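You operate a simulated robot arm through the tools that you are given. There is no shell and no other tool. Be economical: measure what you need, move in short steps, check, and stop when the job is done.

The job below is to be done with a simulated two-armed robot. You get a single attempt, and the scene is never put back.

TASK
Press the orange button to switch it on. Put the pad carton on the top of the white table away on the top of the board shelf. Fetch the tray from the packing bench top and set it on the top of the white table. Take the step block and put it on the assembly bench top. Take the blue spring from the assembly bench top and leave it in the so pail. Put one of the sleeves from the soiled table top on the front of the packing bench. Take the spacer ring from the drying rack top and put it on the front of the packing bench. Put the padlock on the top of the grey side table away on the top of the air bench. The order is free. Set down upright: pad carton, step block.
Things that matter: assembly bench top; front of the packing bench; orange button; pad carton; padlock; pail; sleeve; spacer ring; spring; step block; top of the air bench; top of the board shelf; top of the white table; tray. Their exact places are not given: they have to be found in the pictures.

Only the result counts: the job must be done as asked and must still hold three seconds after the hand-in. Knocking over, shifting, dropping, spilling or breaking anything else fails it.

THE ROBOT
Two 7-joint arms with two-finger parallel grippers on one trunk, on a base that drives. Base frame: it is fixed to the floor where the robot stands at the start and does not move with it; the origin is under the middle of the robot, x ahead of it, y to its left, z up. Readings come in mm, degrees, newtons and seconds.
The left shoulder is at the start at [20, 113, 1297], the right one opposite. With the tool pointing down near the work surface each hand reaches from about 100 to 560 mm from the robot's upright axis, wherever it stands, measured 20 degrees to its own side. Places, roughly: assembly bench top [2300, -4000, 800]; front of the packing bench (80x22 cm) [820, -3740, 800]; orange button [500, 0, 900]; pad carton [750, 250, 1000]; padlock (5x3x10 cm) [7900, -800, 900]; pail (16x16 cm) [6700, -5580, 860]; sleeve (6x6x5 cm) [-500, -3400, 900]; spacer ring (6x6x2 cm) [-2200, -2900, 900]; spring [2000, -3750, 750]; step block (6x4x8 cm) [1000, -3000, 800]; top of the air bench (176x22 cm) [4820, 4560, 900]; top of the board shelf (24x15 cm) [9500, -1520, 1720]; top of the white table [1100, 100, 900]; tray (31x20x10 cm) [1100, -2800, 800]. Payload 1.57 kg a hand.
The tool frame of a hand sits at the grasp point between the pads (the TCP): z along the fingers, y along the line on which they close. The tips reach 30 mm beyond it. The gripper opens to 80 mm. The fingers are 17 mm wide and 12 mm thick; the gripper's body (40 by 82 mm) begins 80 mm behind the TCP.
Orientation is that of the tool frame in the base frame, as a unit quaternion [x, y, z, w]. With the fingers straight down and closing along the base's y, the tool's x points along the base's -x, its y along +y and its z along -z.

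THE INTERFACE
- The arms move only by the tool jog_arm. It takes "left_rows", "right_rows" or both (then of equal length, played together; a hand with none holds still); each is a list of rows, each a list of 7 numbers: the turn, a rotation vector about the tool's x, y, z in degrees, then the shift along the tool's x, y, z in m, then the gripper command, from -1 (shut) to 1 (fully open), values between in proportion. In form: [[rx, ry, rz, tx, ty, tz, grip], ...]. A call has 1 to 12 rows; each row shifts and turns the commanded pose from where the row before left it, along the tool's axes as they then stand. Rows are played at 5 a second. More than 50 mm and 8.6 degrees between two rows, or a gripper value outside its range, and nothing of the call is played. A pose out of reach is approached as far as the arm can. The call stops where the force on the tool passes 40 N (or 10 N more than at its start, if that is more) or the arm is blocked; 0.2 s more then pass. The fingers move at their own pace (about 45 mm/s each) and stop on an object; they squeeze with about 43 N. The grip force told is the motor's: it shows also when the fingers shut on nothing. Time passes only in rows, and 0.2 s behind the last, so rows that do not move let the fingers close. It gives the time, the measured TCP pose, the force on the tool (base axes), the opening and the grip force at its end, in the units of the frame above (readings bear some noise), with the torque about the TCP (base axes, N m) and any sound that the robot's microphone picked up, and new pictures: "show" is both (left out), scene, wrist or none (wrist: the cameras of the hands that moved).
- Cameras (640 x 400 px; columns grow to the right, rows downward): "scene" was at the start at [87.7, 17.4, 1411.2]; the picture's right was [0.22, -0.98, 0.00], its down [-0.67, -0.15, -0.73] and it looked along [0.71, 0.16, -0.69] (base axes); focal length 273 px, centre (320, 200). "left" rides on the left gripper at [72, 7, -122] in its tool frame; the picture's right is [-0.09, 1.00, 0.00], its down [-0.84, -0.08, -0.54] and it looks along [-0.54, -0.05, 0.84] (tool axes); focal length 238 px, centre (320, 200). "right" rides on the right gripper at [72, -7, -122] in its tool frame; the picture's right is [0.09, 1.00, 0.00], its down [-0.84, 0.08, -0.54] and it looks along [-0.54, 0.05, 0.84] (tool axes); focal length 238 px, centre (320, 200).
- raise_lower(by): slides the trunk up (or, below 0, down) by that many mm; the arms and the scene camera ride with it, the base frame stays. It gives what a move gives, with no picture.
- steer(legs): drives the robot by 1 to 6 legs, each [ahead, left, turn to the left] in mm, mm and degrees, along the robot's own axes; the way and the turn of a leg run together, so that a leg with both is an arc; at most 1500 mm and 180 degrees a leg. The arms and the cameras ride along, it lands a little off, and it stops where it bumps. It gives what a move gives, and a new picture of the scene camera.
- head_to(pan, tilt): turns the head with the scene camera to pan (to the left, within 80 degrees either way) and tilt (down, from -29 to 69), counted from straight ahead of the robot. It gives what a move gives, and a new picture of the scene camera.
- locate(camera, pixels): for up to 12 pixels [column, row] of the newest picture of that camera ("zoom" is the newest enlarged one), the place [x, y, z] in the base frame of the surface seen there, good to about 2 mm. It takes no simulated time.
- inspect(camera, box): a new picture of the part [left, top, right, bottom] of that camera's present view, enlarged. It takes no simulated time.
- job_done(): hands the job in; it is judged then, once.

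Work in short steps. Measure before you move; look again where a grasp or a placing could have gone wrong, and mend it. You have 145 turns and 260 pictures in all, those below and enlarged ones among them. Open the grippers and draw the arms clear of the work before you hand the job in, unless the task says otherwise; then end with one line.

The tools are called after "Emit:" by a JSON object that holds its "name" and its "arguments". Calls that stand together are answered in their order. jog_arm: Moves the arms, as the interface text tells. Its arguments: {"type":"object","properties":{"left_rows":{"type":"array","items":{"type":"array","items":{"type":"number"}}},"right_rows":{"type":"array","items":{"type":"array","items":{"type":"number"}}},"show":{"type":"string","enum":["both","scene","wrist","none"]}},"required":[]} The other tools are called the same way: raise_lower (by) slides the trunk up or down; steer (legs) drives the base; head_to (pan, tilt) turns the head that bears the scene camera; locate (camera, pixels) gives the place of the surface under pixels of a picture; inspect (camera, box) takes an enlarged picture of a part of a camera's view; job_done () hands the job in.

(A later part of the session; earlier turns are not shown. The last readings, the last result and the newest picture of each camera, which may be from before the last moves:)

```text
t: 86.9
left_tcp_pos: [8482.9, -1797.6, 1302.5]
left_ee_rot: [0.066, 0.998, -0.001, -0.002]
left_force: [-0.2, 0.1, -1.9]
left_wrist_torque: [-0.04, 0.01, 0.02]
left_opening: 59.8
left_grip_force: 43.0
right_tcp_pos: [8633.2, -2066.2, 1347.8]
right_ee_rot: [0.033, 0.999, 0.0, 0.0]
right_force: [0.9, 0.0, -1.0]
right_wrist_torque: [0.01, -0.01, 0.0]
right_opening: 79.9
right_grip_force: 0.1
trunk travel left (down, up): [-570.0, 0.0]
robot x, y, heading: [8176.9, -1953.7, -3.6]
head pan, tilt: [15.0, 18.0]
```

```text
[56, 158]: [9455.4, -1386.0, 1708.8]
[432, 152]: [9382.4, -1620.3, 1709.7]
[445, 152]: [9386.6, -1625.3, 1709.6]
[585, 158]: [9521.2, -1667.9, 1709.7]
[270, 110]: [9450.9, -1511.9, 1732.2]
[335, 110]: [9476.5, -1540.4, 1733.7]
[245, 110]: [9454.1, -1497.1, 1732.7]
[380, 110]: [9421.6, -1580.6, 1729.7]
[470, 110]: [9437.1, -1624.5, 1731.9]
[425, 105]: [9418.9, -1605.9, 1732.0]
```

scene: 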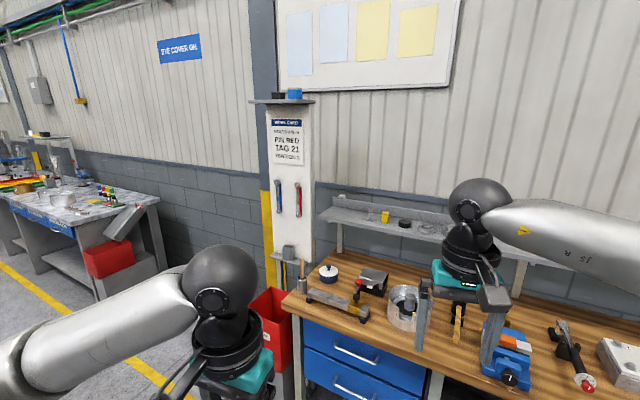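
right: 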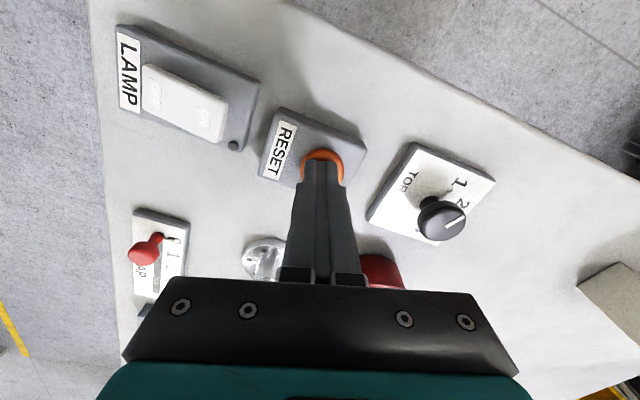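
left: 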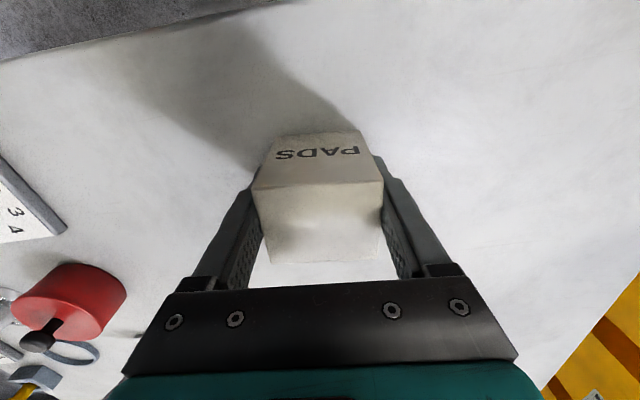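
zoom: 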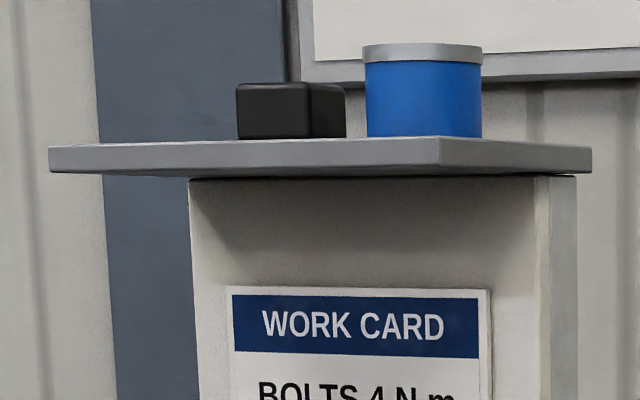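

The shelf (24.7×14.6 cm) has a free end at its left, about (9503,-1448,1717). I test how far the left arm reaches tool-down at the needed height z≈1790.

Emit:
{"name": "jog_arm", "arguments": {"left_rows": [[0, 0, 0, 0, 0, -0.049, -1], [0, 0, 0, 0, 0, -0.049, -1], [0, 0, 0, 0, 0, -0.049, -1], [0, 0, 0, 0, 0, -0.049, -1], [0, 0, 0, 0, 0, -0.049, -1], [0, 0, 0, 0, 0, -0.049, -1], [0, 0, 0, 0, 0, -0.049, -1], [0, 0, 0, 0, 0, -0.049, -1], [0, 0, 0, 0, 0, -0.049, -1], [0, 0, 0, 0, 0, -0.049, -1]], "show": "scene"}}

```text
t: 89.1
left_tcp_pos: [8499.8, -1813.0, 1722.7]
left_ee_rot: [0.066, 0.998, -0.001, -0.002]
left_force: [-0.1, 0.4, -1.2]
left_wrist_torque: [0.04, 0.0, 0.0]
left_opening: 59.4
left_grip_force: 43.3
left hand out of reach, approached as far as the arm can: row 9, 10
right_tcp_pos: [8632.5, -2066.5, 1347.7]
right_ee_rot: [0.032, 0.999, 0.0, 0.0]
right_force: [-0.5, -0.3, 0.5]
right_wrist_torque: [-0.05, 0.0, 0.05]
right_opening: 80.0
right_grip_force: 0.1
trunk travel left (down, up): [-570.0, 0.0]
robot x, y, heading: [8176.7, -1948.4, -3.8]
head pan, tilt: [15.0, 18.0]
```

scene: 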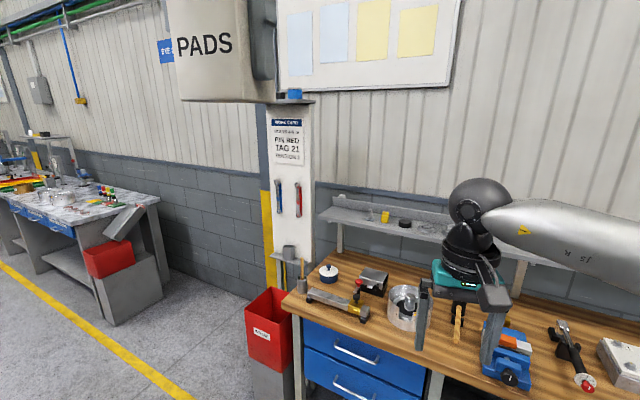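

Tool-down cannot reach it, so I'll regrasp the carton with the hand tilted 60° forward. I look for a free strip on the wooden bench's front to set it down on; first lower the hand.

Emit:
{"name": "jog_arm", "arguments": {"left_rows": [[0, 0, 0, 0, 0, 0.049, -1], [0, 0, 0, 0, 0, 0.049, -1], [0, 0, 0, 0, 0, 0.049, -1], [0, 0, 0, 0, 0, 0.049, -1], [0, 0, 0, 0, 0, 0.049, -1], [0, 0, 0, 0, 0, 0.049, -1], [0, 0, 0, 0, 0, 0.049, -1], [0, 0, 0, 0, 0, 0.049, -1], [0, 0, 0, 0, 0, 0.049, -1]], "show": "none"}}

Emit:
{"name": "inspect", "arguments": {"camera": "scene", "box": [270, 240, 510, 390]}}

Emit:
{"name": "locate", "arguments": {"camera": "scene", "pixels": [[300, 308], [340, 325], [370, 335], [400, 345], [360, 310], [385, 322], [330, 295], [440, 350], [450, 340]]}}

```text
t: 91.1
left_tcp_pos: [8497.5, -1816.1, 1276.1]
left_ee_rot: [0.065, 0.998, -0.001, -0.001]
left_force: [0.0, -0.3, -1.3]
left_wrist_torque: [0.01, 0.01, 0.0]
left_opening: 59.4
left_grip_force: 42.9
right_tcp_pos: [8632.8, -2065.0, 1347.9]
right_ee_rot: [0.032, 0.999, 0.0, 0.001]
right_force: [0.5, 1.1, 0.0]
right_wrist_torque: [0.01, -0.01, -0.02]
right_opening: 80.1
right_grip_force: 0.0
trunk travel left (down, up): [-570.0, 0.0]
robot x, y, heading: [8177.6, -1952.3, -3.7]
head pan, tilt: [15.0, 18.0]
```

```text
2.67 times, centred on (390, 315) of scene
```

zoom: 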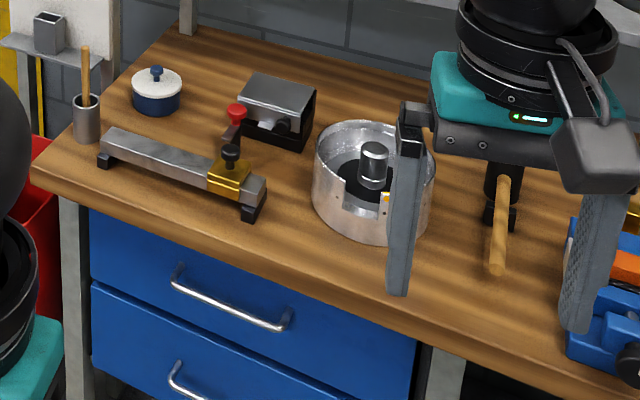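

```text
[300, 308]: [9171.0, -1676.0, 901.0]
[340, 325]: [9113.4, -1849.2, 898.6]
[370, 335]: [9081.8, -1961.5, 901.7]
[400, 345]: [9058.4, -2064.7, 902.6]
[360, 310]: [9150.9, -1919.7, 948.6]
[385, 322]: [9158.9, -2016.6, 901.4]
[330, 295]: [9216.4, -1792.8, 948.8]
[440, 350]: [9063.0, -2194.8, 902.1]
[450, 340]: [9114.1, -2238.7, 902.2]
```

Emit:
{"name": "locate", "arguments": {"camera": "zoom", "pixels": [[265, 218], [245, 213], [315, 210], [345, 238], [370, 246], [430, 320], [470, 335], [495, 272], [565, 345], [460, 290], [300, 290], [240, 265]]}}

```text
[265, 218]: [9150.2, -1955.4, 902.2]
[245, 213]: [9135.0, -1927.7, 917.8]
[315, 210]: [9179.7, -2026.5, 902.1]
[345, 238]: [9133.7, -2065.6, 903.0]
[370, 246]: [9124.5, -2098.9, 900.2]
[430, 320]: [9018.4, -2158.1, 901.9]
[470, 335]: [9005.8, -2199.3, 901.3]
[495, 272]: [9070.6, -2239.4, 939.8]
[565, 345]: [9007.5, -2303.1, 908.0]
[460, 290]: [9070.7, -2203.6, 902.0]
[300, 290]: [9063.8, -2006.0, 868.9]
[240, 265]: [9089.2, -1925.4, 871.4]
```

A free spot is at about (9104,-2010,901), 40 mm in from the front edge. I draw the right arm back, drive in front of the bench (heading about -16.5°), and lower the trunk by 180.

Emit:
{"name": "jog_arm", "arguments": {"right_rows": [[0, 0, 0, 0.04, -0.02, 0, 1], [0, 0, 0, 0.04, -0.02, 0, 1], [0, 0, 0, 0.04, -0.02, 0, 1], [0, 0, 0, 0.04, -0.02, 0, 1], [0, 0, 0, 0.04, -0.02, 0, 1]], "show": "none"}}

Emit:
{"name": "steer", "arguments": {"legs": [[0, 0, -12.8], [454, 44, 0]]}}

Emit:
{"name": "raise_lower", "arguments": {"by": -180}}

Emit:
{"name": "head_to", "arguments": {"pan": 20, "tilt": 40}}

```text
t: 92.3
left_tcp_pos: [8496.1, -1817.4, 1277.9]
left_ee_rot: [0.065, 0.998, 0.0, -0.002]
left_force: [1.0, 0.1, -1.7]
left_wrist_torque: [0.02, -0.02, -0.01]
left_opening: 59.6
left_grip_force: 42.8
right_tcp_pos: [8423.7, -2152.9, 1342.9]
right_ee_rot: [0.033, 0.999, 0.001, 0.0]
right_force: [-0.4, 0.4, -0.6]
right_wrist_torque: [0.02, -0.03, -0.01]
right_opening: 80.0
right_grip_force: 0.2
trunk travel left (down, up): [-570.0, 0.0]
robot x, y, heading: [8176.4, -1953.4, -3.7]
head pan, tilt: [15.0, 18.0]
```

```text
t: 95.9
left_tcp_pos: [8971.0, -1976.3, 1276.8]
left_ee_rot: [0.175, 0.985, 0.0, -0.002]
left_force: [-0.1, -0.4, -1.3]
left_wrist_torque: [0.01, 0.02, 0.02]
left_opening: 59.5
left_grip_force: 43.0
right_tcp_pos: [8827.9, -2288.5, 1341.1]
right_ee_rot: [0.143, 0.99, 0.0, 0.0]
right_force: [-0.5, 0.3, -0.7]
right_wrist_torque: [0.02, 0.01, -0.02]
right_opening: 80.1
right_grip_force: 0.0
trunk travel left (down, up): [-570.0, 0.0]
robot x, y, heading: [8627.9, -2040.2, -16.4]
head pan, tilt: [15.0, 18.0]
```

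scene: 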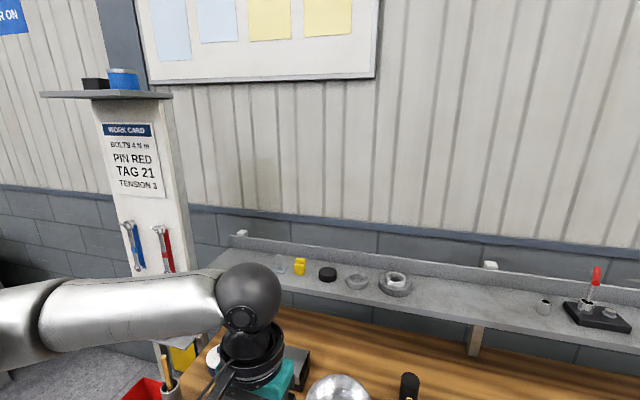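

```text
t: 97.9
left_tcp_pos: [8970.2, -1977.2, 1097.3]
left_ee_rot: [0.176, 0.984, 0.0, -0.002]
left_force: [0.5, -0.3, -1.0]
left_wrist_torque: [0.0, 0.01, -0.01]
left_opening: 59.6
left_grip_force: 43.0
right_tcp_pos: [8827.9, -2289.6, 1160.9]
right_ee_rot: [0.143, 0.99, 0.0, 0.0]
right_force: [0.2, -0.2, 0.4]
right_wrist_torque: [0.0, -0.02, -0.01]
right_opening: 79.9
right_grip_force: 0.1
trunk travel left (down, up): [-390.0, 180.0]
robot x, y, heading: [8633.9, -2039.7, -16.5]
head pan, tilt: [15.0, 18.0]
```

```text
t: 98.8
left_tcp_pos: [8970.9, -1976.8, 1096.6]
left_ee_rot: [0.175, 0.985, 0.0, -0.002]
left_force: [-0.4, 0.5, -1.7]
left_wrist_torque: [-0.04, -0.02, -0.01]
left_opening: 59.5
left_grip_force: 43.5
right_tcp_pos: [8828.3, -2288.4, 1161.4]
right_ee_rot: [0.143, 0.99, 0.0, 0.0]
right_force: [0.3, 0.5, 0.0]
right_wrist_torque: [0.0, 0.01, 0.04]
right_opening: 79.9
right_grip_force: 0.0
trunk travel left (down, up): [-390.0, 180.0]
robot x, y, heading: [8628.2, -2039.3, -16.3]
head pan, tilt: [20.0, 40.0]
```

scene: 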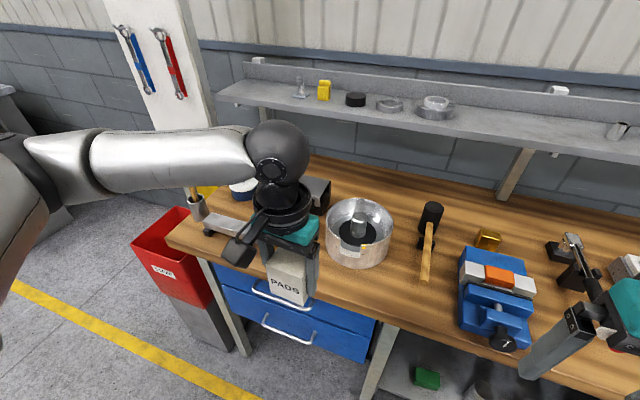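

The view shows also free bench between the pot and hammer around (395,295). I measure both spots.

Emit:
{"name": "locate", "arguments": {"camera": "scene", "pixels": [[395, 290], [395, 260], [383, 318], [424, 280], [355, 268], [330, 298], [388, 250], [340, 285], [455, 315]]}}

```text
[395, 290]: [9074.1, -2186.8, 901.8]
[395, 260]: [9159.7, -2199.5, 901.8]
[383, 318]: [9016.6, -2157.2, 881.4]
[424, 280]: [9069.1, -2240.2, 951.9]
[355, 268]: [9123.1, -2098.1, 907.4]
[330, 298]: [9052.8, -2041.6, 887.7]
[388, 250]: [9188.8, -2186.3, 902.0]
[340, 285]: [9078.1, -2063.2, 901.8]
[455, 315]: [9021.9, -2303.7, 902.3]
```

I use the first spot. I turn -3.9° and move the carton over (9104,-2010), then go down to about 15 mm above.

Emit:
{"name": "jog_arm", "arguments": {"left_rows": [[0, 0, -3.9, 0, 0, 0, -1], [0, 0, 0, -0.046, 0.002, 0, -1], [0, 0, 0, -0.046, 0.002, 0, -1], [0, 0, 0, -0.0455, 0.002, 0, -1], [0, 0, 0, 0, 0, 0.045, -1], [0, 0, 0, 0, 0, 0.045, -1], [0, 0, 0, 0, 0, 0.04, -1]]}}

```text
t: 100.4
left_tcp_pos: [9108.6, -2007.7, 967.9]
left_ee_rot: [0.142, 0.99, 0.0, -0.002]
left_force: [-0.2, 0.6, -1.4]
left_wrist_torque: [0.04, 0.03, 0.01]
left_opening: 59.5
left_grip_force: 42.8
right_tcp_pos: [8826.7, -2288.7, 1162.9]
right_ee_rot: [0.142, 0.99, 0.0, 0.0]
right_force: [-0.1, -0.1, -0.8]
right_wrist_torque: [-0.02, -0.03, -0.03]
right_opening: 79.8
right_grip_force: 0.1
trunk travel left (down, up): [-390.0, 180.0]
robot x, y, heading: [8624.8, -2037.7, -16.5]
head pan, tilt: [20.0, 40.0]
```

scene: 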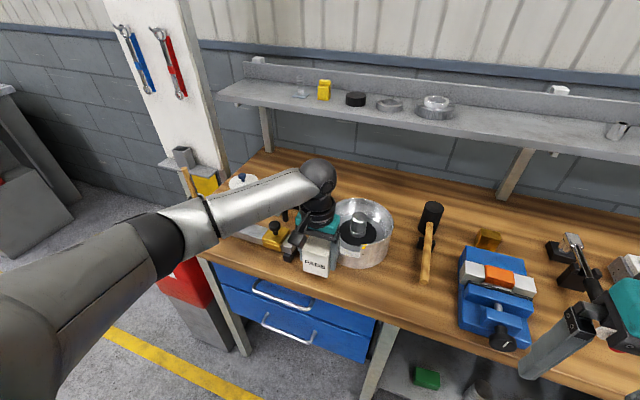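
left: 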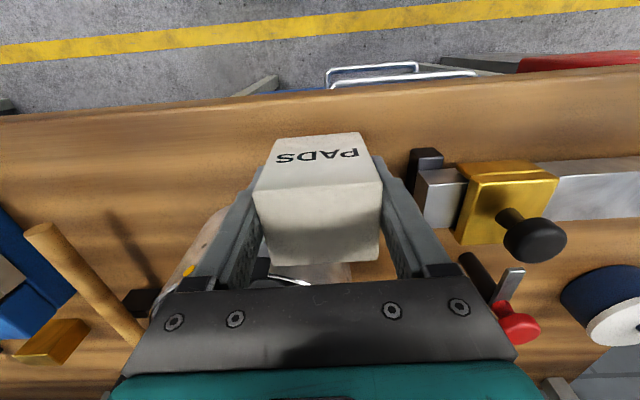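

Clear. I descend 21 mm in small rows, shift 5 mm away from the toolbar, and open partly to 68 mm.

Emit:
{"name": "jog_arm", "arguments": {"left_rows": [[0, 0, 0, 0, -0.005, 0.01, -1], [0, 0, 0, 0, 0, 0.006, -1], [0, 0, 0, 0, 0, 0.004, -1], [0, 0, 0, 0, 0, 0.002, -1], [0, 0, 0, 0, 0, 0, -1]], "show": "wrist"}}

```text
t: 101.6
left_tcp_pos: [9103.1, -2014.1, 945.8]
left_ee_rot: [0.142, 0.99, 0.0, -0.001]
left_force: [-0.3, 1.4, 3.9]
left_wrist_torque: [0.15, -0.14, 0.01]
left_opening: 59.6
left_grip_force: 43.6
right_tcp_pos: [8827.4, -2288.1, 1162.0]
right_ee_rot: [0.143, 0.99, 0.0, 0.0]
right_force: [0.3, -0.6, -0.2]
right_wrist_torque: [0.03, -0.01, -0.03]
right_opening: 80.1
right_grip_force: 0.0
trunk travel left (down, up): [-390.0, 180.0]
robot x, y, heading: [8628.0, -2037.3, -16.2]
head pan, tilt: [20.0, 40.0]
```

left: 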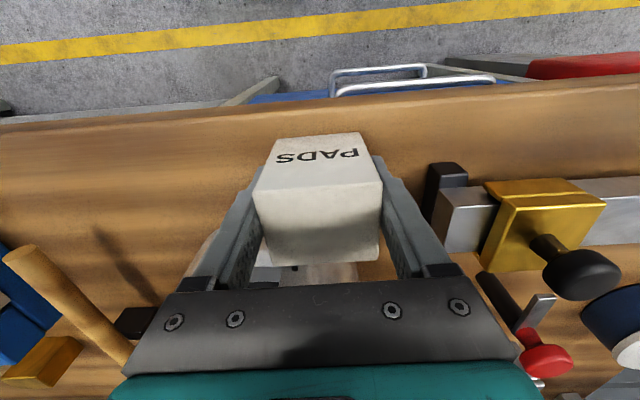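

Touching. I open to 70 mm, lift straight up, draw back, and tilt the hand 60° forward (rotation about tool y).

Emit:
{"name": "jog_arm", "arguments": {"left_rows": [[0, 0, 0, 0, 0, 0, 0.75], [0, 0, 0, 0, 0, 0, 0.75], [0, 0, 0, 0, 0, -0.04, 0.75], [0, 0, 0, 0, 0, -0.045, 0.75], [0, 0, 0, 0, 0, -0.045, 0.75], [0, 0, 0, 0.04, 0, 0, 0.75], [0, 0, 0, 0.04, 0, 0, 0.75], [0, 0, 0, 0.04, 0, 0, 0.75], [0, -8.5, 0, 0, 0, 0, 0.75], [0, -8.5, 0, 0, 0, 0, 0.75], [0, -8.5, 0, 0, 0, 0, 0.75]]}}

Emit:
{"name": "jog_arm", "arguments": {"left_rows": [[0, -8.5, 0, 0, 0, 0, 1], [0, -8.5, 0, 0, 0, 0, 1], [0, -8.5, 0, 0, 0, 0, 1], [0, -8.5, 0, 0, 0, 0, 1]]}}

```text
t: 104.0
left_tcp_pos: [8988.0, -1978.9, 1074.7]
left_ee_rot: [0.138, 0.966, -0.032, 0.218]
left_force: [0.8, 0.3, 0.5]
left_wrist_torque: [-0.02, 0.02, 0.0]
left_opening: 70.2
left_grip_force: 0.1
right_tcp_pos: [8826.7, -2288.6, 1162.1]
right_ee_rot: [0.143, 0.99, 0.0, 0.0]
right_force: [0.6, -0.3, 0.2]
right_wrist_torque: [0.0, -0.03, -0.01]
right_opening: 80.1
right_grip_force: 0.0
trunk travel left (down, up): [-390.0, 180.0]
robot x, y, heading: [8624.6, -2044.7, -16.7]
head pan, tilt: [20.0, 40.0]
```

scene: 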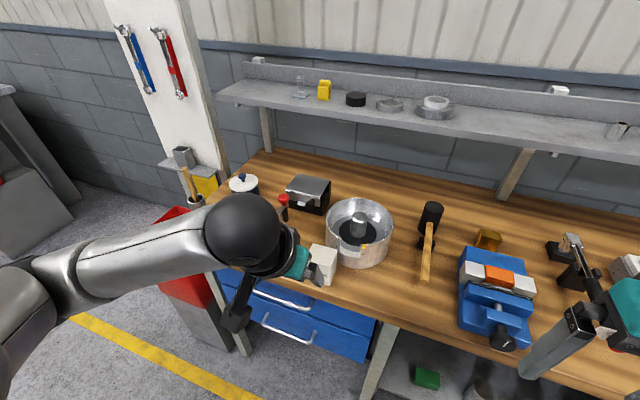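
left: 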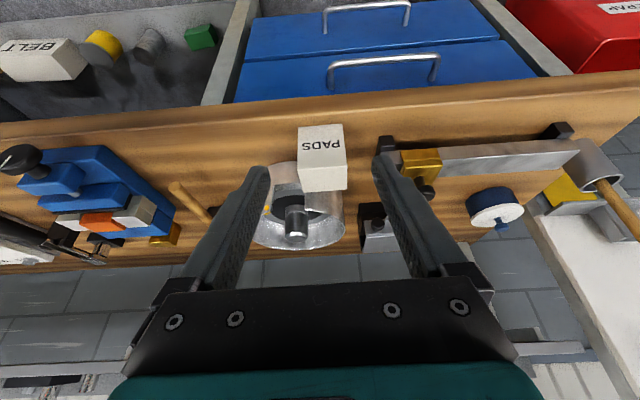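

```text
t: 105.0
left_tcp_pos: [9016.3, -1991.7, 1058.0]
left_ee_rot: [0.123, 0.86, -0.07, 0.49]
left_force: [-0.4, 0.0, -0.4]
left_wrist_torque: [0.0, 0.03, -0.03]
left_opening: 79.9
left_grip_force: 0.0
left hand out of reach, approached as far as the arm can: row 1, 2, 3
right_tcp_pos: [8827.3, -2286.9, 1161.7]
right_ee_rot: [0.142, 0.99, 0.0, 0.0]
right_force: [0.2, 0.5, 0.7]
right_wrist_torque: [-0.01, 0.01, -0.01]
right_opening: 80.2
right_grip_force: 0.1
trunk travel left (down, up): [-390.0, 180.0]
robot x, y, heading: [8632.1, -2036.6, -16.8]
head pan, tilt: [20.0, 40.0]
```

scene: 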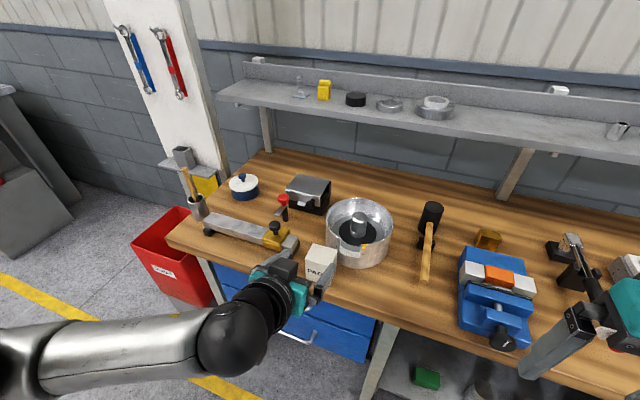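
left: 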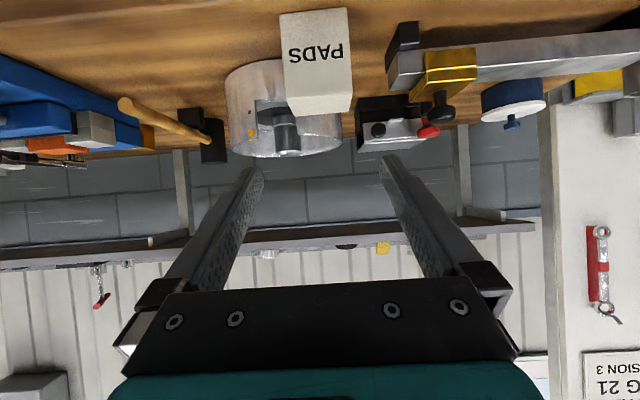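

Tilt is 59°. I shift along tool x by 54 mm, and advance along the finger axis part of the way to check.

Emit:
{"name": "jog_arm", "arguments": {"left_rows": [[0, 0, 0, 0.027, 0.002, 0, 1], [0, 0, 0, 0.027, 0.001, 0, 1], [0, 0, 0, 0, 0, 0.04, 1], [0, 0, 0, 0, 0, 0.03, 1]]}}

```text
t: 106.0
left_tcp_pos: [9047.3, -1998.9, 978.7]
left_ee_rot: [0.123, 0.861, -0.07, 0.489]
left_force: [-0.4, 0.0, 0.7]
left_wrist_torque: [0.0, 0.02, -0.01]
left_opening: 80.2
left_grip_force: 0.1
right_tcp_pos: [8827.3, -2288.0, 1162.1]
right_ee_rot: [0.142, 0.99, -0.001, 0.0]
right_force: [-0.3, -0.6, 0.1]
right_wrist_torque: [0.0, 0.0, 0.02]
right_opening: 80.1
right_grip_force: 0.0
trunk travel left (down, up): [-390.0, 180.0]
robot x, y, heading: [8632.7, -2037.7, -16.3]
head pan, tilt: [20.0, 40.0]
```

scene: 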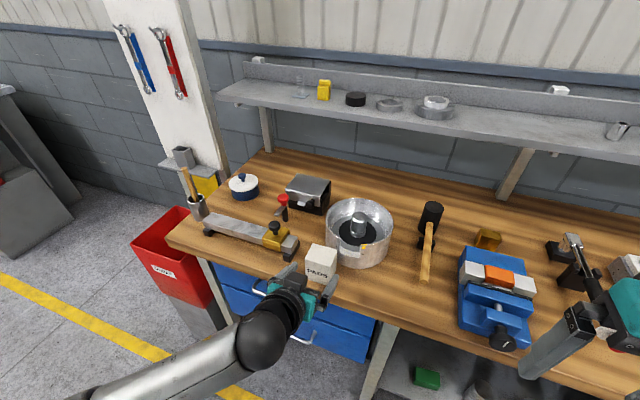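
left: 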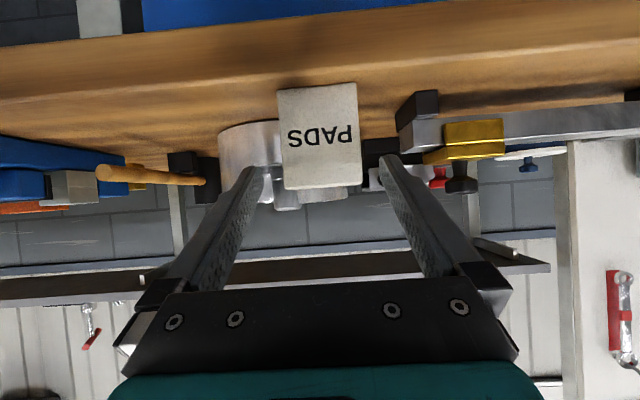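

On line. I advance 67 mm and close.

Emit:
{"name": "jog_arm", "arguments": {"left_rows": [[0, 0, 0, 0.002, 0, 0.03, 1], [0, 0, 0, 0, 0, 0.037, 1], [0, 0, 0, 0, 0, 0, -1], [0, 0, 0, 0, 0, 0, -1], [0, 0, 0, 0, 0, 0, -1], [0, 0, 0, 0, 0, 0, -1]]}}

```text
t: 107.4
left_tcp_pos: [9100.7, -2012.1, 943.3]
left_ee_rot: [0.123, 0.86, -0.07, 0.49]
left_force: [0.1, 0.8, 0.8]
left_wrist_torque: [-0.01, -0.04, 0.0]
left_opening: 59.3
left_grip_force: 38.8
right_tcp_pos: [8827.8, -2288.3, 1162.5]
right_ee_rot: [0.143, 0.99, -0.001, 0.0]
right_force: [-0.1, 0.2, -0.7]
right_wrist_torque: [0.0, 0.0, 0.02]
right_opening: 80.2
right_grip_force: 0.0
trunk travel left (down, up): [-390.0, 180.0]
robot x, y, heading: [8629.5, -2038.4, -16.6]
head pan, tilt: [20.0, 40.0]
```

scene: 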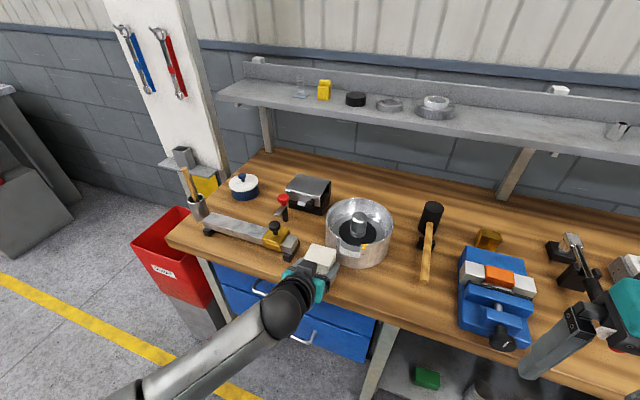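
left: 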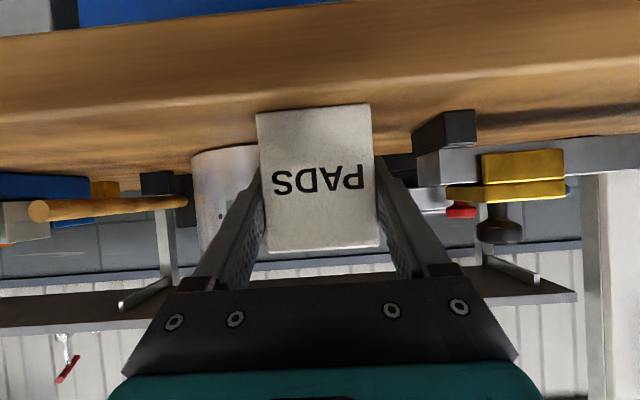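

Gripped. I raise the trunk 180 straight up, then jog up toward z≈1790 while drawing back to test the reach.

Emit:
{"name": "raise_lower", "arguments": {"by": 180}}

Emit:
{"name": "jog_arm", "arguments": {"left_rows": [[0, 0, 0, -0.041, 0, -0.025, -1], [0, 0, 0, -0.041, 0, -0.025, -1], [0, 0, 0, -0.041, 0, -0.025, -1], [0, 0, 0, -0.041, 0, -0.025, -1], [0, 0, 0, -0.041, 0, -0.025, -1], [0, 0, 0, -0.041, 0, -0.025, -1], [0, 0, 0, -0.041, 0, -0.025, -1], [0, 0, 0, -0.041, 0, -0.025, -1], [0, 0, 0, -0.041, 0, -0.025, -1], [0, 0, 0, -0.041, 0, -0.025, -1], [0, 0, 0, -0.041, 0, -0.025, -1], [0, 0, 0, -0.041, 0, -0.025, -1]], "show": "scene"}}

```text
t: 109.4
left_tcp_pos: [9102.5, -2012.0, 1123.8]
left_ee_rot: [0.123, 0.86, -0.071, 0.49]
left_force: [0.4, 0.7, -1.8]
left_wrist_torque: [0.01, -0.01, 0.0]
left_opening: 59.2
left_grip_force: 42.8
right_tcp_pos: [8827.7, -2288.5, 1342.3]
right_ee_rot: [0.143, 0.99, 0.001, 0.0]
right_force: [-0.5, 0.1, 0.4]
right_wrist_torque: [0.03, 0.02, 0.02]
right_opening: 80.1
right_grip_force: 0.0
trunk travel left (down, up): [-570.0, 0.0]
robot x, y, heading: [8632.3, -2039.3, -16.5]
head pan, tilt: [20.0, 40.0]
```

```text
t: 112.0
left_tcp_pos: [9094.1, -2007.8, 1701.6]
left_ee_rot: [0.123, 0.861, -0.071, 0.488]
left_force: [0.2, 0.3, -1.5]
left_wrist_torque: [0.04, 0.01, 0.01]
left_opening: 59.3
left_grip_force: 42.8
right_tcp_pos: [8826.7, -2288.7, 1342.2]
right_ee_rot: [0.143, 0.99, 0.0, 0.0]
right_force: [-0.3, 0.2, 1.1]
right_wrist_torque: [-0.03, 0.0, 0.0]
right_opening: 80.2
right_grip_force: 0.1
trunk travel left (down, up): [-570.0, 0.0]
robot x, y, heading: [8628.1, -2042.1, -16.4]
head pan, tilt: [20.0, 40.0]
```

scene: 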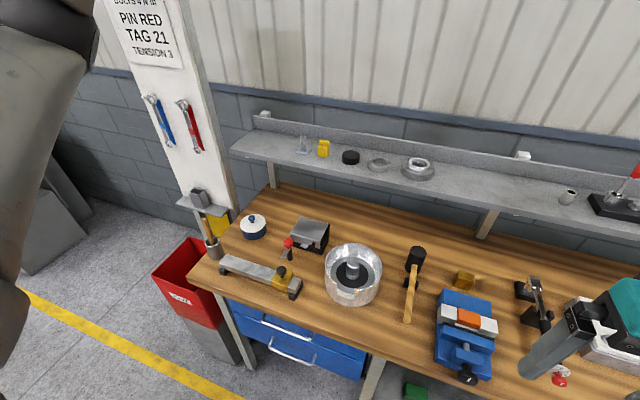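

Reached z=1702 with no trouble. I continue up 95 and forward 100 to probe the limit.

Emit:
{"name": "jog_arm", "arguments": {"left_rows": [[0, 0, 0, -0.041, 0, -0.025, -1], [0, 0, 0, -0.041, 0, -0.025, -1], [0, 0, 0, -0.025, 0, 0.043, -1], [0, 0, 0, -0.025, 0, 0.043, -1]], "show": "none"}}

```text
t: 113.0
left_tcp_pos: [9188.2, -2039.4, 1789.2]
left_ee_rot: [0.123, 0.861, -0.069, 0.489]
left_force: [0.6, -0.4, -1.2]
left_wrist_torque: [0.0, -0.03, 0.01]
left_opening: 59.4
left_grip_force: 43.4
right_tcp_pos: [8827.6, -2288.7, 1341.8]
right_ee_rot: [0.143, 0.99, 0.0, 0.0]
right_force: [0.7, 0.3, -0.1]
right_wrist_torque: [-0.03, 0.0, -0.02]
right_opening: 80.0
right_grip_force: 0.0
trunk travel left (down, up): [-570.0, 0.0]
robot x, y, heading: [8628.8, -2040.4, -16.2]
head pan, tilt: [20.0, 40.0]
```

Reach at z 1789 is at least 560. I slide left 668 mm along the bench with the carton staying in front of the shelf, and look.

Emit:
{"name": "steer", "arguments": {"legs": [[0, 668, -1]]}}

Emit:
{"name": "head_to", "arguments": {"pan": 0, "tilt": 20}}

```text
t: 116.6
left_tcp_pos: [9371.8, -1408.5, 1789.5]
left_ee_rot: [0.123, 0.86, -0.07, 0.49]
left_force: [-0.5, 0.5, -1.5]
left_wrist_torque: [0.02, 0.01, 0.01]
left_opening: 59.8
left_grip_force: 43.0
right_tcp_pos: [9013.2, -1657.4, 1341.5]
right_ee_rot: [0.143, 0.99, -0.001, 0.0]
right_force: [-0.8, -0.8, -0.1]
right_wrist_torque: [0.0, 0.01, -0.02]
right_opening: 80.0
right_grip_force: 0.0
trunk travel left (down, up): [-570.0, 0.0]
robot x, y, heading: [8816.0, -1411.2, -16.6]
head pan, tilt: [20.0, 40.0]
```

scene: 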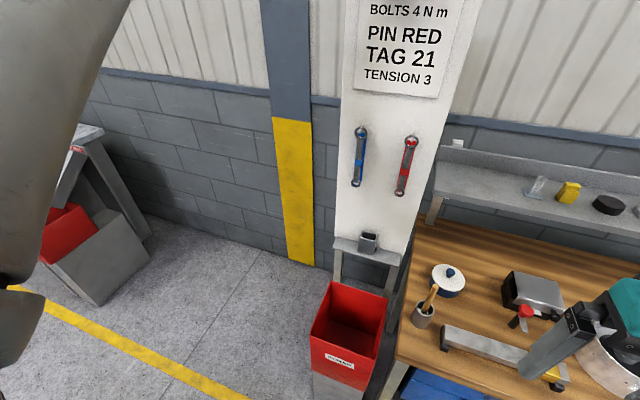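

```text
t: 117.5
left_tcp_pos: [9373.9, -1407.3, 1789.8]
left_ee_rot: [0.123, 0.861, -0.07, 0.489]
left_force: [-0.3, -1.2, -1.4]
left_wrist_torque: [0.01, 0.02, -0.03]
left_opening: 59.5
left_grip_force: 43.2
right_tcp_pos: [9013.6, -1657.7, 1343.2]
right_ee_rot: [0.144, 0.99, 0.001, 0.0]
right_force: [0.0, 0.6, -0.7]
right_wrist_torque: [-0.01, 0.02, -0.02]
right_opening: 79.9
right_grip_force: 0.1
trunk travel left (down, up): [-570.0, 0.0]
robot x, y, heading: [8813.5, -1407.9, -16.7]
head pan, tilt: [0.0, 20.0]
```

scene: 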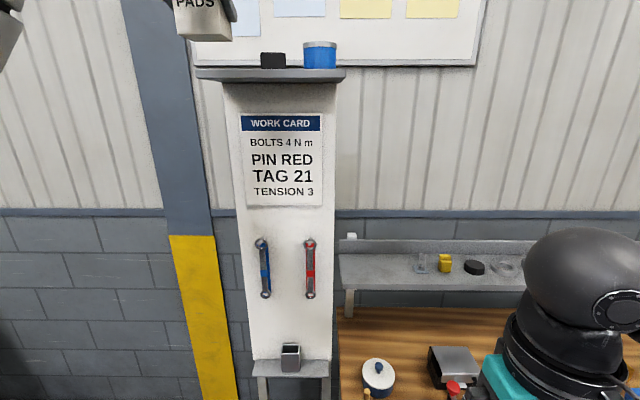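

I tilt up to measure the shelf corners exactly from here.

Emit:
{"name": "inspect", "arguments": {"camera": "scene", "box": [180, 30, 360, 142]}}

Emit:
{"name": "locate", "arguments": {"camera": "scene", "pixels": [[200, 74], [329, 75], [342, 73], [265, 61], [283, 60], [308, 60], [332, 60], [232, 77], [228, 36], [182, 35], [320, 45], [272, 55]]}}

```text
3.56 times, centred on (270, 86) of scene
```

zoom: 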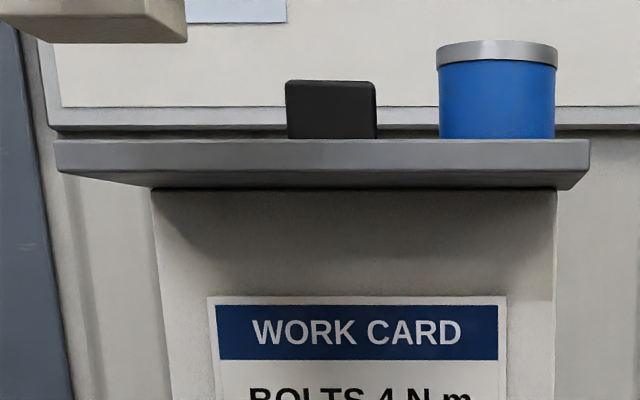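

```text
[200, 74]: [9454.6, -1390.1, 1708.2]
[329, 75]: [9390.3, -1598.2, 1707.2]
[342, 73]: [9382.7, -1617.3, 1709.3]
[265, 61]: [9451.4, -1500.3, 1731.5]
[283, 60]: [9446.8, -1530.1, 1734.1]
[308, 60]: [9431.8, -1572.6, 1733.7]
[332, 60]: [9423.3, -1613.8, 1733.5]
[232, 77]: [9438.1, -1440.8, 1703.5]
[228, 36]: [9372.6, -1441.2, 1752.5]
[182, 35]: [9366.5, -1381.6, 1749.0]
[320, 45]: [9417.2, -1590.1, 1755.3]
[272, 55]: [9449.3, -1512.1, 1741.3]
```

Emit:
{"name": "locate", "arguments": {"camera": "zoom", "pixels": [[120, 141], [120, 144], [200, 140], [200, 170], [330, 137]]}}

Emit:
{"name": "steer", "arguments": {"legs": [[70, 0, -0.7]]}}

```text
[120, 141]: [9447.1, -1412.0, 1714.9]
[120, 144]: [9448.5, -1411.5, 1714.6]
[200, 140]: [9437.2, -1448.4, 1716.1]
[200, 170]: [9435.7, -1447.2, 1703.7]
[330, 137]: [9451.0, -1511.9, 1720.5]
```

```text
t: 118.5
left_tcp_pos: [9441.8, -1435.8, 1789.6]
left_ee_rot: [0.129, 0.86, -0.074, 0.489]
left_force: [-0.5, -0.6, -1.2]
left_wrist_torque: [-0.02, 0.02, 0.0]
left_opening: 59.2
left_grip_force: 43.1
right_tcp_pos: [9078.6, -1681.3, 1341.2]
right_ee_rot: [0.149, 0.989, 0.0, 0.0]
right_force: [-0.3, 0.8, 0.3]
right_wrist_torque: [0.01, 0.0, -0.01]
right_opening: 80.1
right_grip_force: 0.2
trunk travel left (down, up): [-570.0, 0.0]
robot x, y, heading: [8882.1, -1426.7, -17.1]
head pan, tilt: [0.0, 20.0]
```

scene: 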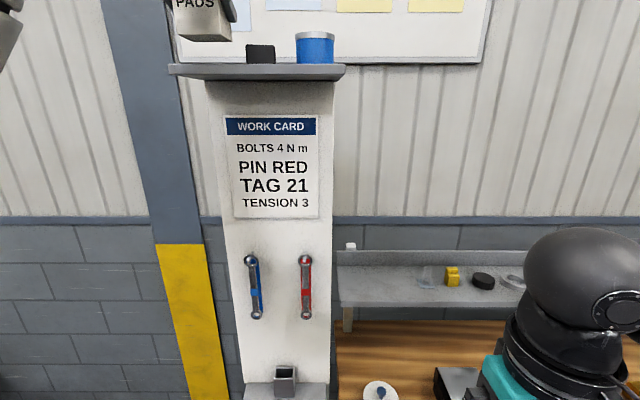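

Still 55–60 mm forward to go; I extend the arm level forward 56 mm and 6 mm left.

Emit:
{"name": "jog_arm", "arguments": {"left_rows": [[0, 0, 0, -0.014, 0.003, 0.024, -1], [0, 0, 0, -0.014, 0.003, 0.024, -1], [0, 0, 0, 0, 0, 0, -1]]}}

```text
t: 119.3
left_tcp_pos: [9494.2, -1443.0, 1790.7]
left_ee_rot: [0.129, 0.859, -0.074, 0.489]
left_force: [-0.6, 0.4, -1.6]
left_wrist_torque: [0.0, 0.0, -0.03]
left_opening: 59.7
left_grip_force: 43.0
right_tcp_pos: [9077.1, -1681.0, 1342.6]
right_ee_rot: [0.148, 0.989, 0.001, 0.0]
right_force: [-0.6, -0.1, -0.4]
right_wrist_torque: [-0.01, -0.01, 0.01]
right_opening: 80.2
right_grip_force: 0.0
trunk travel left (down, up): [-570.0, 0.0]
robot x, y, heading: [8877.5, -1427.8, -17.0]
head pan, tilt: [0.0, 20.0]
```

scene: 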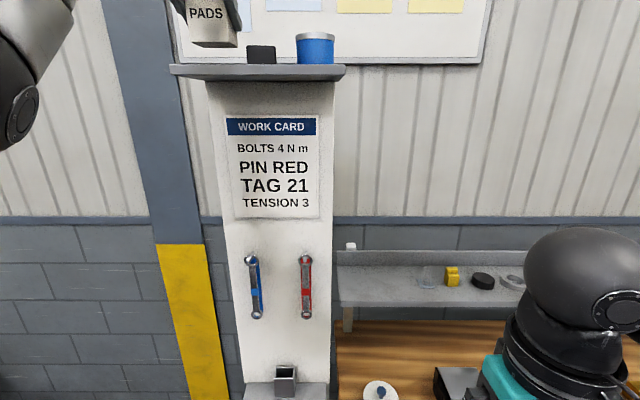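
left: 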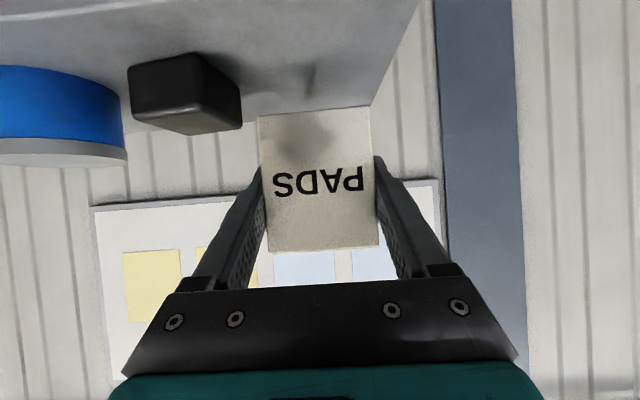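

Over the shelf's free end, 54 mm deep. I shift 7 mm inward, 6 mm deeper, and lower about 30 mm to contact.

Emit:
{"name": "jog_arm", "arguments": {"left_rows": [[0, 0, 0, -0.003, -0.007, 0.005, -1], [0, 0, 0, 0.0103, 0, 0.0061, -1], [0, 0, 0, 0.0103, 0, 0.0061, -1], [0, 0, 0, 0.0026, 0, 0.0015, -1], [0, 0, 0, 0.0017, 0, 0.001, -1], [0, 0, 0, 0, 0, 0, -1]]}}

```text
t: 120.7
left_tcp_pos: [9498.6, -1452.7, 1760.2]
left_ee_rot: [0.129, 0.859, -0.075, 0.489]
left_force: [0.3, 0.7, -0.4]
left_wrist_torque: [-0.04, 0.0, 0.01]
left_opening: 59.7
left_grip_force: 42.5
right_tcp_pos: [9076.5, -1680.7, 1341.8]
right_ee_rot: [0.149, 0.989, 0.0, -0.001]
right_force: [0.2, 0.3, -0.1]
right_wrist_torque: [-0.01, -0.01, 0.0]
right_opening: 80.1
right_grip_force: 0.0
trunk travel left (down, up): [-570.0, 0.0]
robot x, y, heading: [8882.4, -1428.5, -16.9]
head pan, tilt: [0.0, 20.0]
```

scene: 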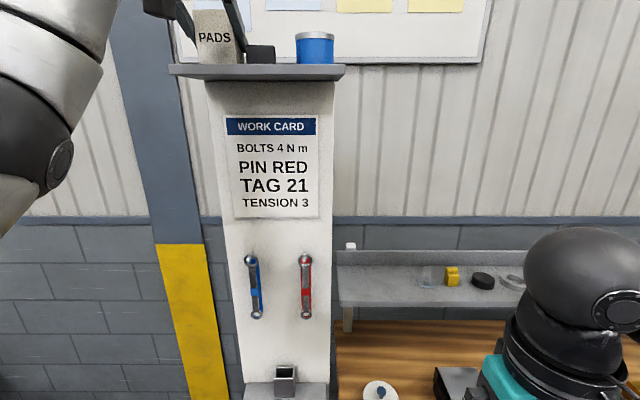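
left: 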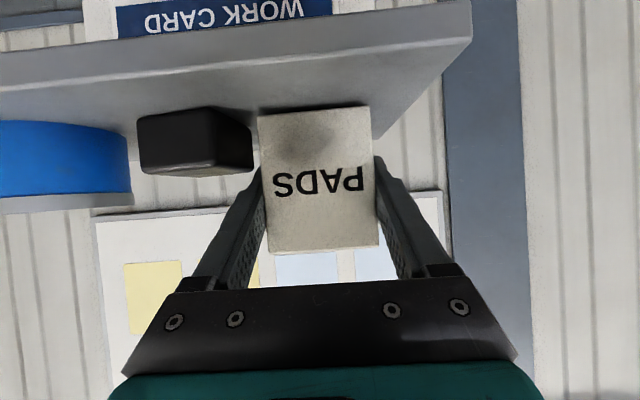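

Nearly down, no contact yet. I lower 3 mm more in 1 mm rows.

Emit:
{"name": "jog_arm", "arguments": {"left_rows": [[0, 0, 0, 0.0009, 0, 0.0005, -1], [0, 0, 0, 0.0009, 0, 0.0005, -1], [0, 0, 0, 0.0009, 0, 0.0005, -1], [0, 0, 0, 0, 0, 0, -1]], "show": "none"}}

Emit:
{"name": "inspect", "arguments": {"camera": "scene", "box": [140, 0, 350, 130]}}

```text
t: 121.7
left_tcp_pos: [9499.6, -1452.7, 1757.8]
left_ee_rot: [0.13, 0.859, -0.075, 0.489]
left_force: [0.1, 0.5, 0.6]
left_wrist_torque: [0.07, -0.02, -0.03]
left_opening: 59.6
left_grip_force: 43.4
right_tcp_pos: [9077.6, -1681.8, 1342.8]
right_ee_rot: [0.148, 0.989, 0.0, 0.0]
right_force: [-0.7, -0.3, -0.3]
right_wrist_torque: [-0.02, -0.02, -0.03]
right_opening: 80.2
right_grip_force: 0.1
trunk travel left (down, up): [-570.0, 0.0]
robot x, y, heading: [8887.4, -1429.3, -17.2]
head pan, tilt: [0.0, 20.0]
```

```text
3.05 times, centred on (245, 65) of scene
```

zoom: 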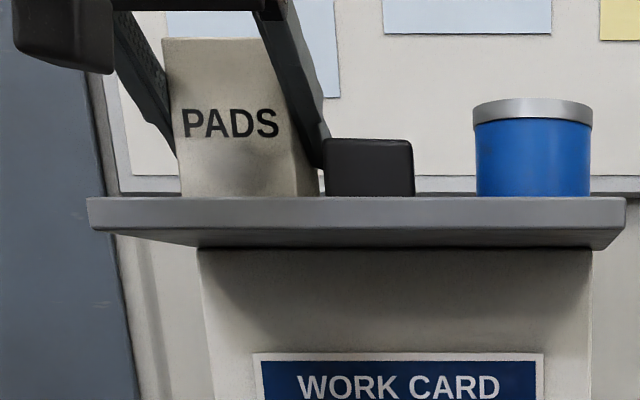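

Contact begins (+0.6 N vs -1.5 N hanging). I lower 1 mm more, open slightly to ~66 mm, and draw back along the finger axis.

Emit:
{"name": "jog_arm", "arguments": {"left_rows": [[0, 0, 0, 0.0009, 0, 0.0005, -1], [0, 0, 0, 0, 0, 0, -1], [0, 0, 0, 0, 0, 0, 0.62], [0, 0, 0, 0, 0, 0, 0.62], [0, 0, 0, 0, 0, 0, 0.62], [0, 0, 0, 0, 0, -0.015, 0.62], [0, 0, 0, 0, 0, -0.03, 0.62], [0, 0, 0, 0, 0, -0.04, 0.62], [0, 0, 0, 0, 0, -0.04, 0.62], [0, 0, 0, 0, 0, -0.04, 0.62]]}}

Emit:
{"name": "inspect", "arguments": {"camera": "scene", "box": [140, 0, 350, 130]}}

```text
t: 123.9
left_tcp_pos: [9363.1, -1406.6, 1842.0]
left_ee_rot: [0.128, 0.859, -0.073, 0.49]
left_force: [-0.9, 0.5, 0.3]
left_wrist_torque: [-0.07, -0.01, -0.01]
left_opening: 64.8
left_grip_force: 0.0
right_tcp_pos: [9076.5, -1679.4, 1341.7]
right_ee_rot: [0.149, 0.989, 0.0, 0.001]
right_force: [0.1, 0.7, 0.7]
right_wrist_torque: [-0.04, -0.06, 0.02]
right_opening: 79.8
right_grip_force: 0.1
trunk travel left (down, up): [-570.0, 0.0]
robot x, y, heading: [8884.8, -1427.8, -17.2]
head pan, tilt: [0.0, 20.0]
```

scene: 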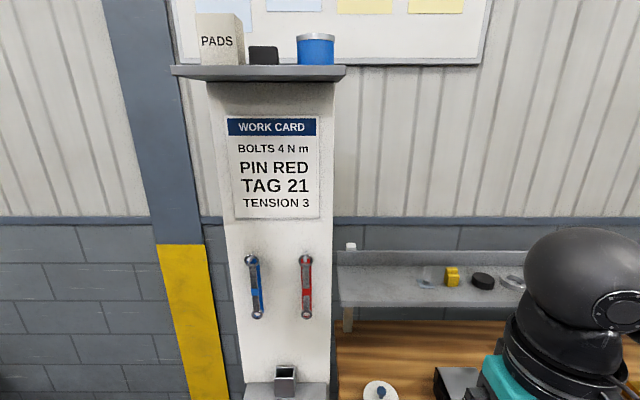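
left: 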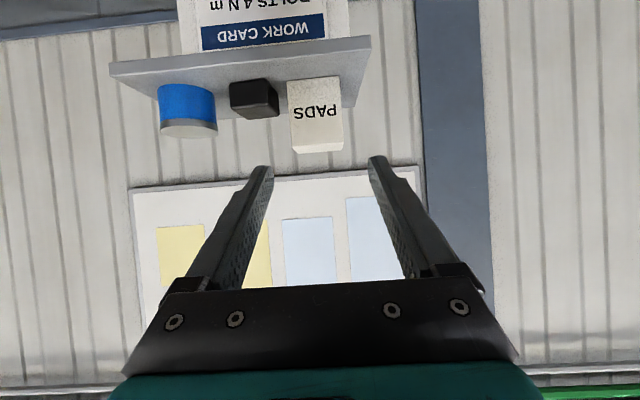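

```text
3.05 times, centred on (245, 65) of scene
```

zoom: 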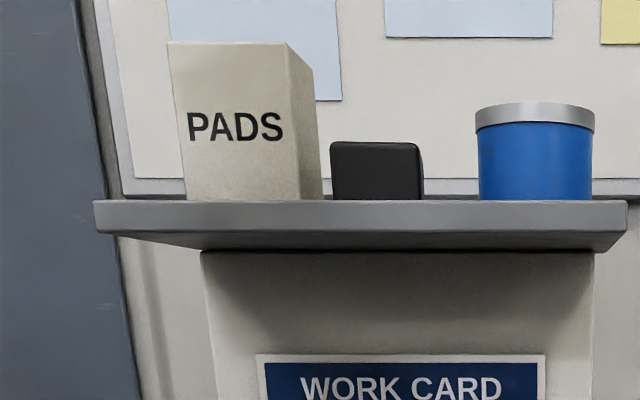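

Carton stands upright on the shelf. I back off, lower the arm and bring the left hand back to pointing down.

Emit:
{"name": "steer", "arguments": {"legs": [[-330, 0, 0]]}}

Emit:
{"name": "jog_arm", "arguments": {"left_rows": [[0, 0, 0, 0.043, 0, 0.0245, 1], [0, 0, 0, 0.043, 0, 0.0245, 1], [0, 0, 0, 0.043, 0, 0.0245, 1], [0, 0, 0, 0.043, 0, 0.0245, 1], [0, 0, 0, 0.043, 0, 0.0245, 1], [0, 8.5, 0, 0.03, 0, 0, 1], [0, 8.5, 0, 0.03, 0, 0, 1], [0, 8.5, 0, 0.03, 0, 0, 1], [0, 8.5, 0, 0, 0, 0, 1], [0, 8.5, 0, 0, 0, 0, 1], [0, 8.5, 0, 0, 0, 0, 1], [0, 8.4, 0, 0, 0, 0, 1]], "show": "none"}}

Emit:
{"name": "raise_lower", "arguments": {"by": -180}}

Emit:
{"name": "steer", "arguments": {"legs": [[0, 0, 90], [0, 0, 17], [0, 500, 0]]}}

Emit:
{"name": "head_to", "arguments": {"pan": 10, "tilt": 35}}

```text
t: 126.1
left_tcp_pos: [9044.3, -1313.1, 1841.1]
left_ee_rot: [0.132, 0.859, -0.076, 0.489]
left_force: [-0.3, -0.4, 0.3]
left_wrist_torque: [0.0, -0.01, -0.02]
left_opening: 64.8
left_grip_force: 0.0
right_tcp_pos: [8755.4, -1583.1, 1341.6]
right_ee_rot: [0.153, 0.988, 0.0, 0.0]
right_force: [-0.4, 0.0, 0.1]
right_wrist_torque: [0.0, -0.01, -0.04]
right_opening: 80.1
right_grip_force: 0.1
trunk travel left (down, up): [-570.0, 0.0]
robot x, y, heading: [8563.0, -1333.5, -17.5]
head pan, tilt: [0.0, 20.0]
```

scene: 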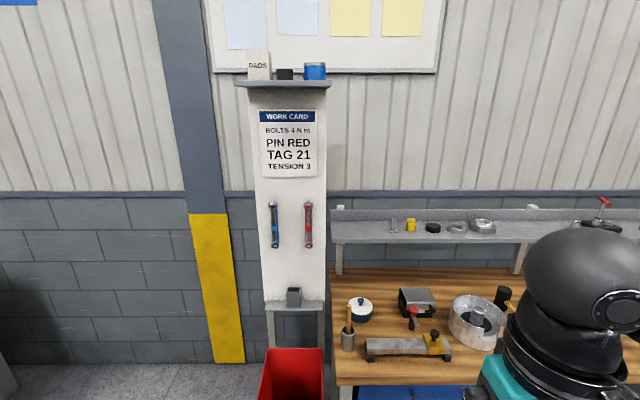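

```text
t: 128.7
left_tcp_pos: [8987.8, -1295.8, 1524.5]
left_ee_rot: [0.152, 0.988, 0.0, -0.003]
left_force: [-0.3, -0.2, 0.3]
left_wrist_torque: [-0.01, 0.0, -0.01]
left_opening: 79.9
left_grip_force: 0.2
right_tcp_pos: [8755.8, -1582.0, 1341.8]
right_ee_rot: [0.153, 0.988, 0.0, 0.001]
right_force: [0.7, -0.1, -0.1]
right_wrist_torque: [-0.02, -0.01, -0.01]
right_opening: 80.2
right_grip_force: 0.0
trunk travel left (down, up): [-570.0, 0.0]
robot x, y, heading: [8562.1, -1329.4, -17.6]
head pan, tilt: [0.0, 20.0]
```

```text
t: 130.7
left_tcp_pos: [8987.5, -1295.2, 1344.1]
left_ee_rot: [0.152, 0.988, 0.0, -0.001]
left_force: [0.3, -0.1, 1.2]
left_wrist_torque: [0.0, 0.01, 0.0]
left_opening: 80.2
left_grip_force: 0.0
right_tcp_pos: [8754.9, -1582.7, 1162.0]
right_ee_rot: [0.153, 0.988, 0.0, -0.001]
right_force: [0.3, 0.9, -0.3]
right_wrist_torque: [0.04, 0.0, 0.01]
right_opening: 80.0
right_grip_force: 0.0
trunk travel left (down, up): [-390.0, 180.0]
robot x, y, heading: [8564.0, -1330.9, -17.6]
head pan, tilt: [0.0, 20.0]
```

```text
t: 138.5
left_tcp_pos: [7884.8, -934.3, 1343.8]
left_ee_rot: [-0.706, 0.708, -0.001, 0.0]
left_force: [0.1, -0.5, 0.1]
left_wrist_torque: [0.0, 0.0, 0.0]
left_opening: 80.4
left_grip_force: 0.1
right_tcp_pos: [8227.7, -1069.3, 1162.2]
right_ee_rot: [-0.707, 0.707, 0.0, 0.001]
right_force: [-0.1, 0.4, 0.2]
right_wrist_torque: [-0.02, -0.01, -0.02]
right_opening: 79.8
right_grip_force: 0.0
trunk travel left (down, up): [-390.0, 180.0]
robot x, y, heading: [8046.6, -1329.6, 89.6]
head pan, tilt: [0.0, 20.0]
```

scene: 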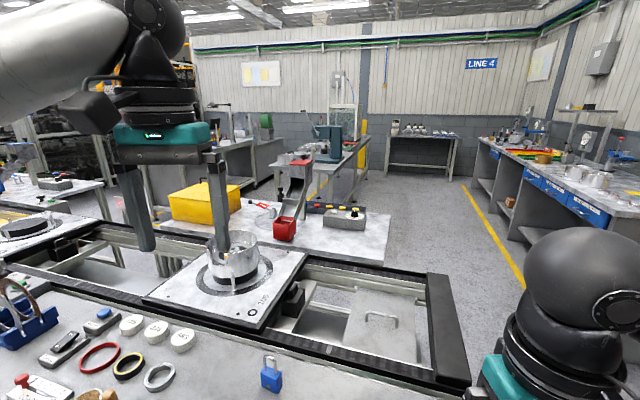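

```text
t: 139.3
left_tcp_pos: [7885.0, -934.1, 1343.9]
left_ee_rot: [-0.706, 0.708, -0.001, -0.001]
left_force: [-0.4, 0.0, 0.1]
left_wrist_torque: [-0.01, 0.0, 0.04]
left_opening: 80.0
left_grip_force: 0.2
right_tcp_pos: [8229.2, -1068.8, 1160.8]
right_ee_rot: [-0.707, 0.707, 0.0, 0.0]
right_force: [-0.4, 0.3, 0.4]
right_wrist_torque: [0.02, -0.03, 0.0]
right_opening: 79.7
right_grip_force: 0.0
trunk travel left (down, up): [-390.0, 180.0]
robot x, y, heading: [8043.5, -1330.4, 89.8]
head pan, tilt: [10.0, 35.0]
```

scene: 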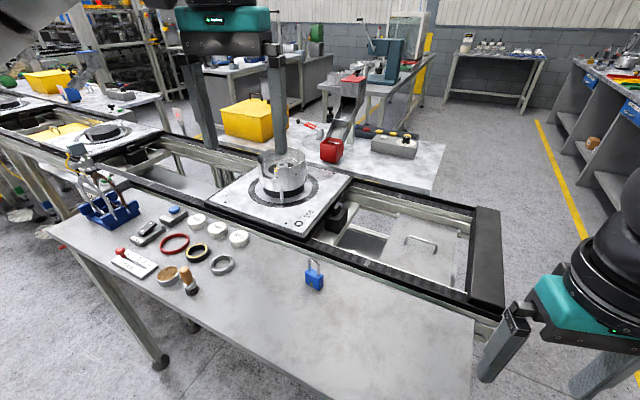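

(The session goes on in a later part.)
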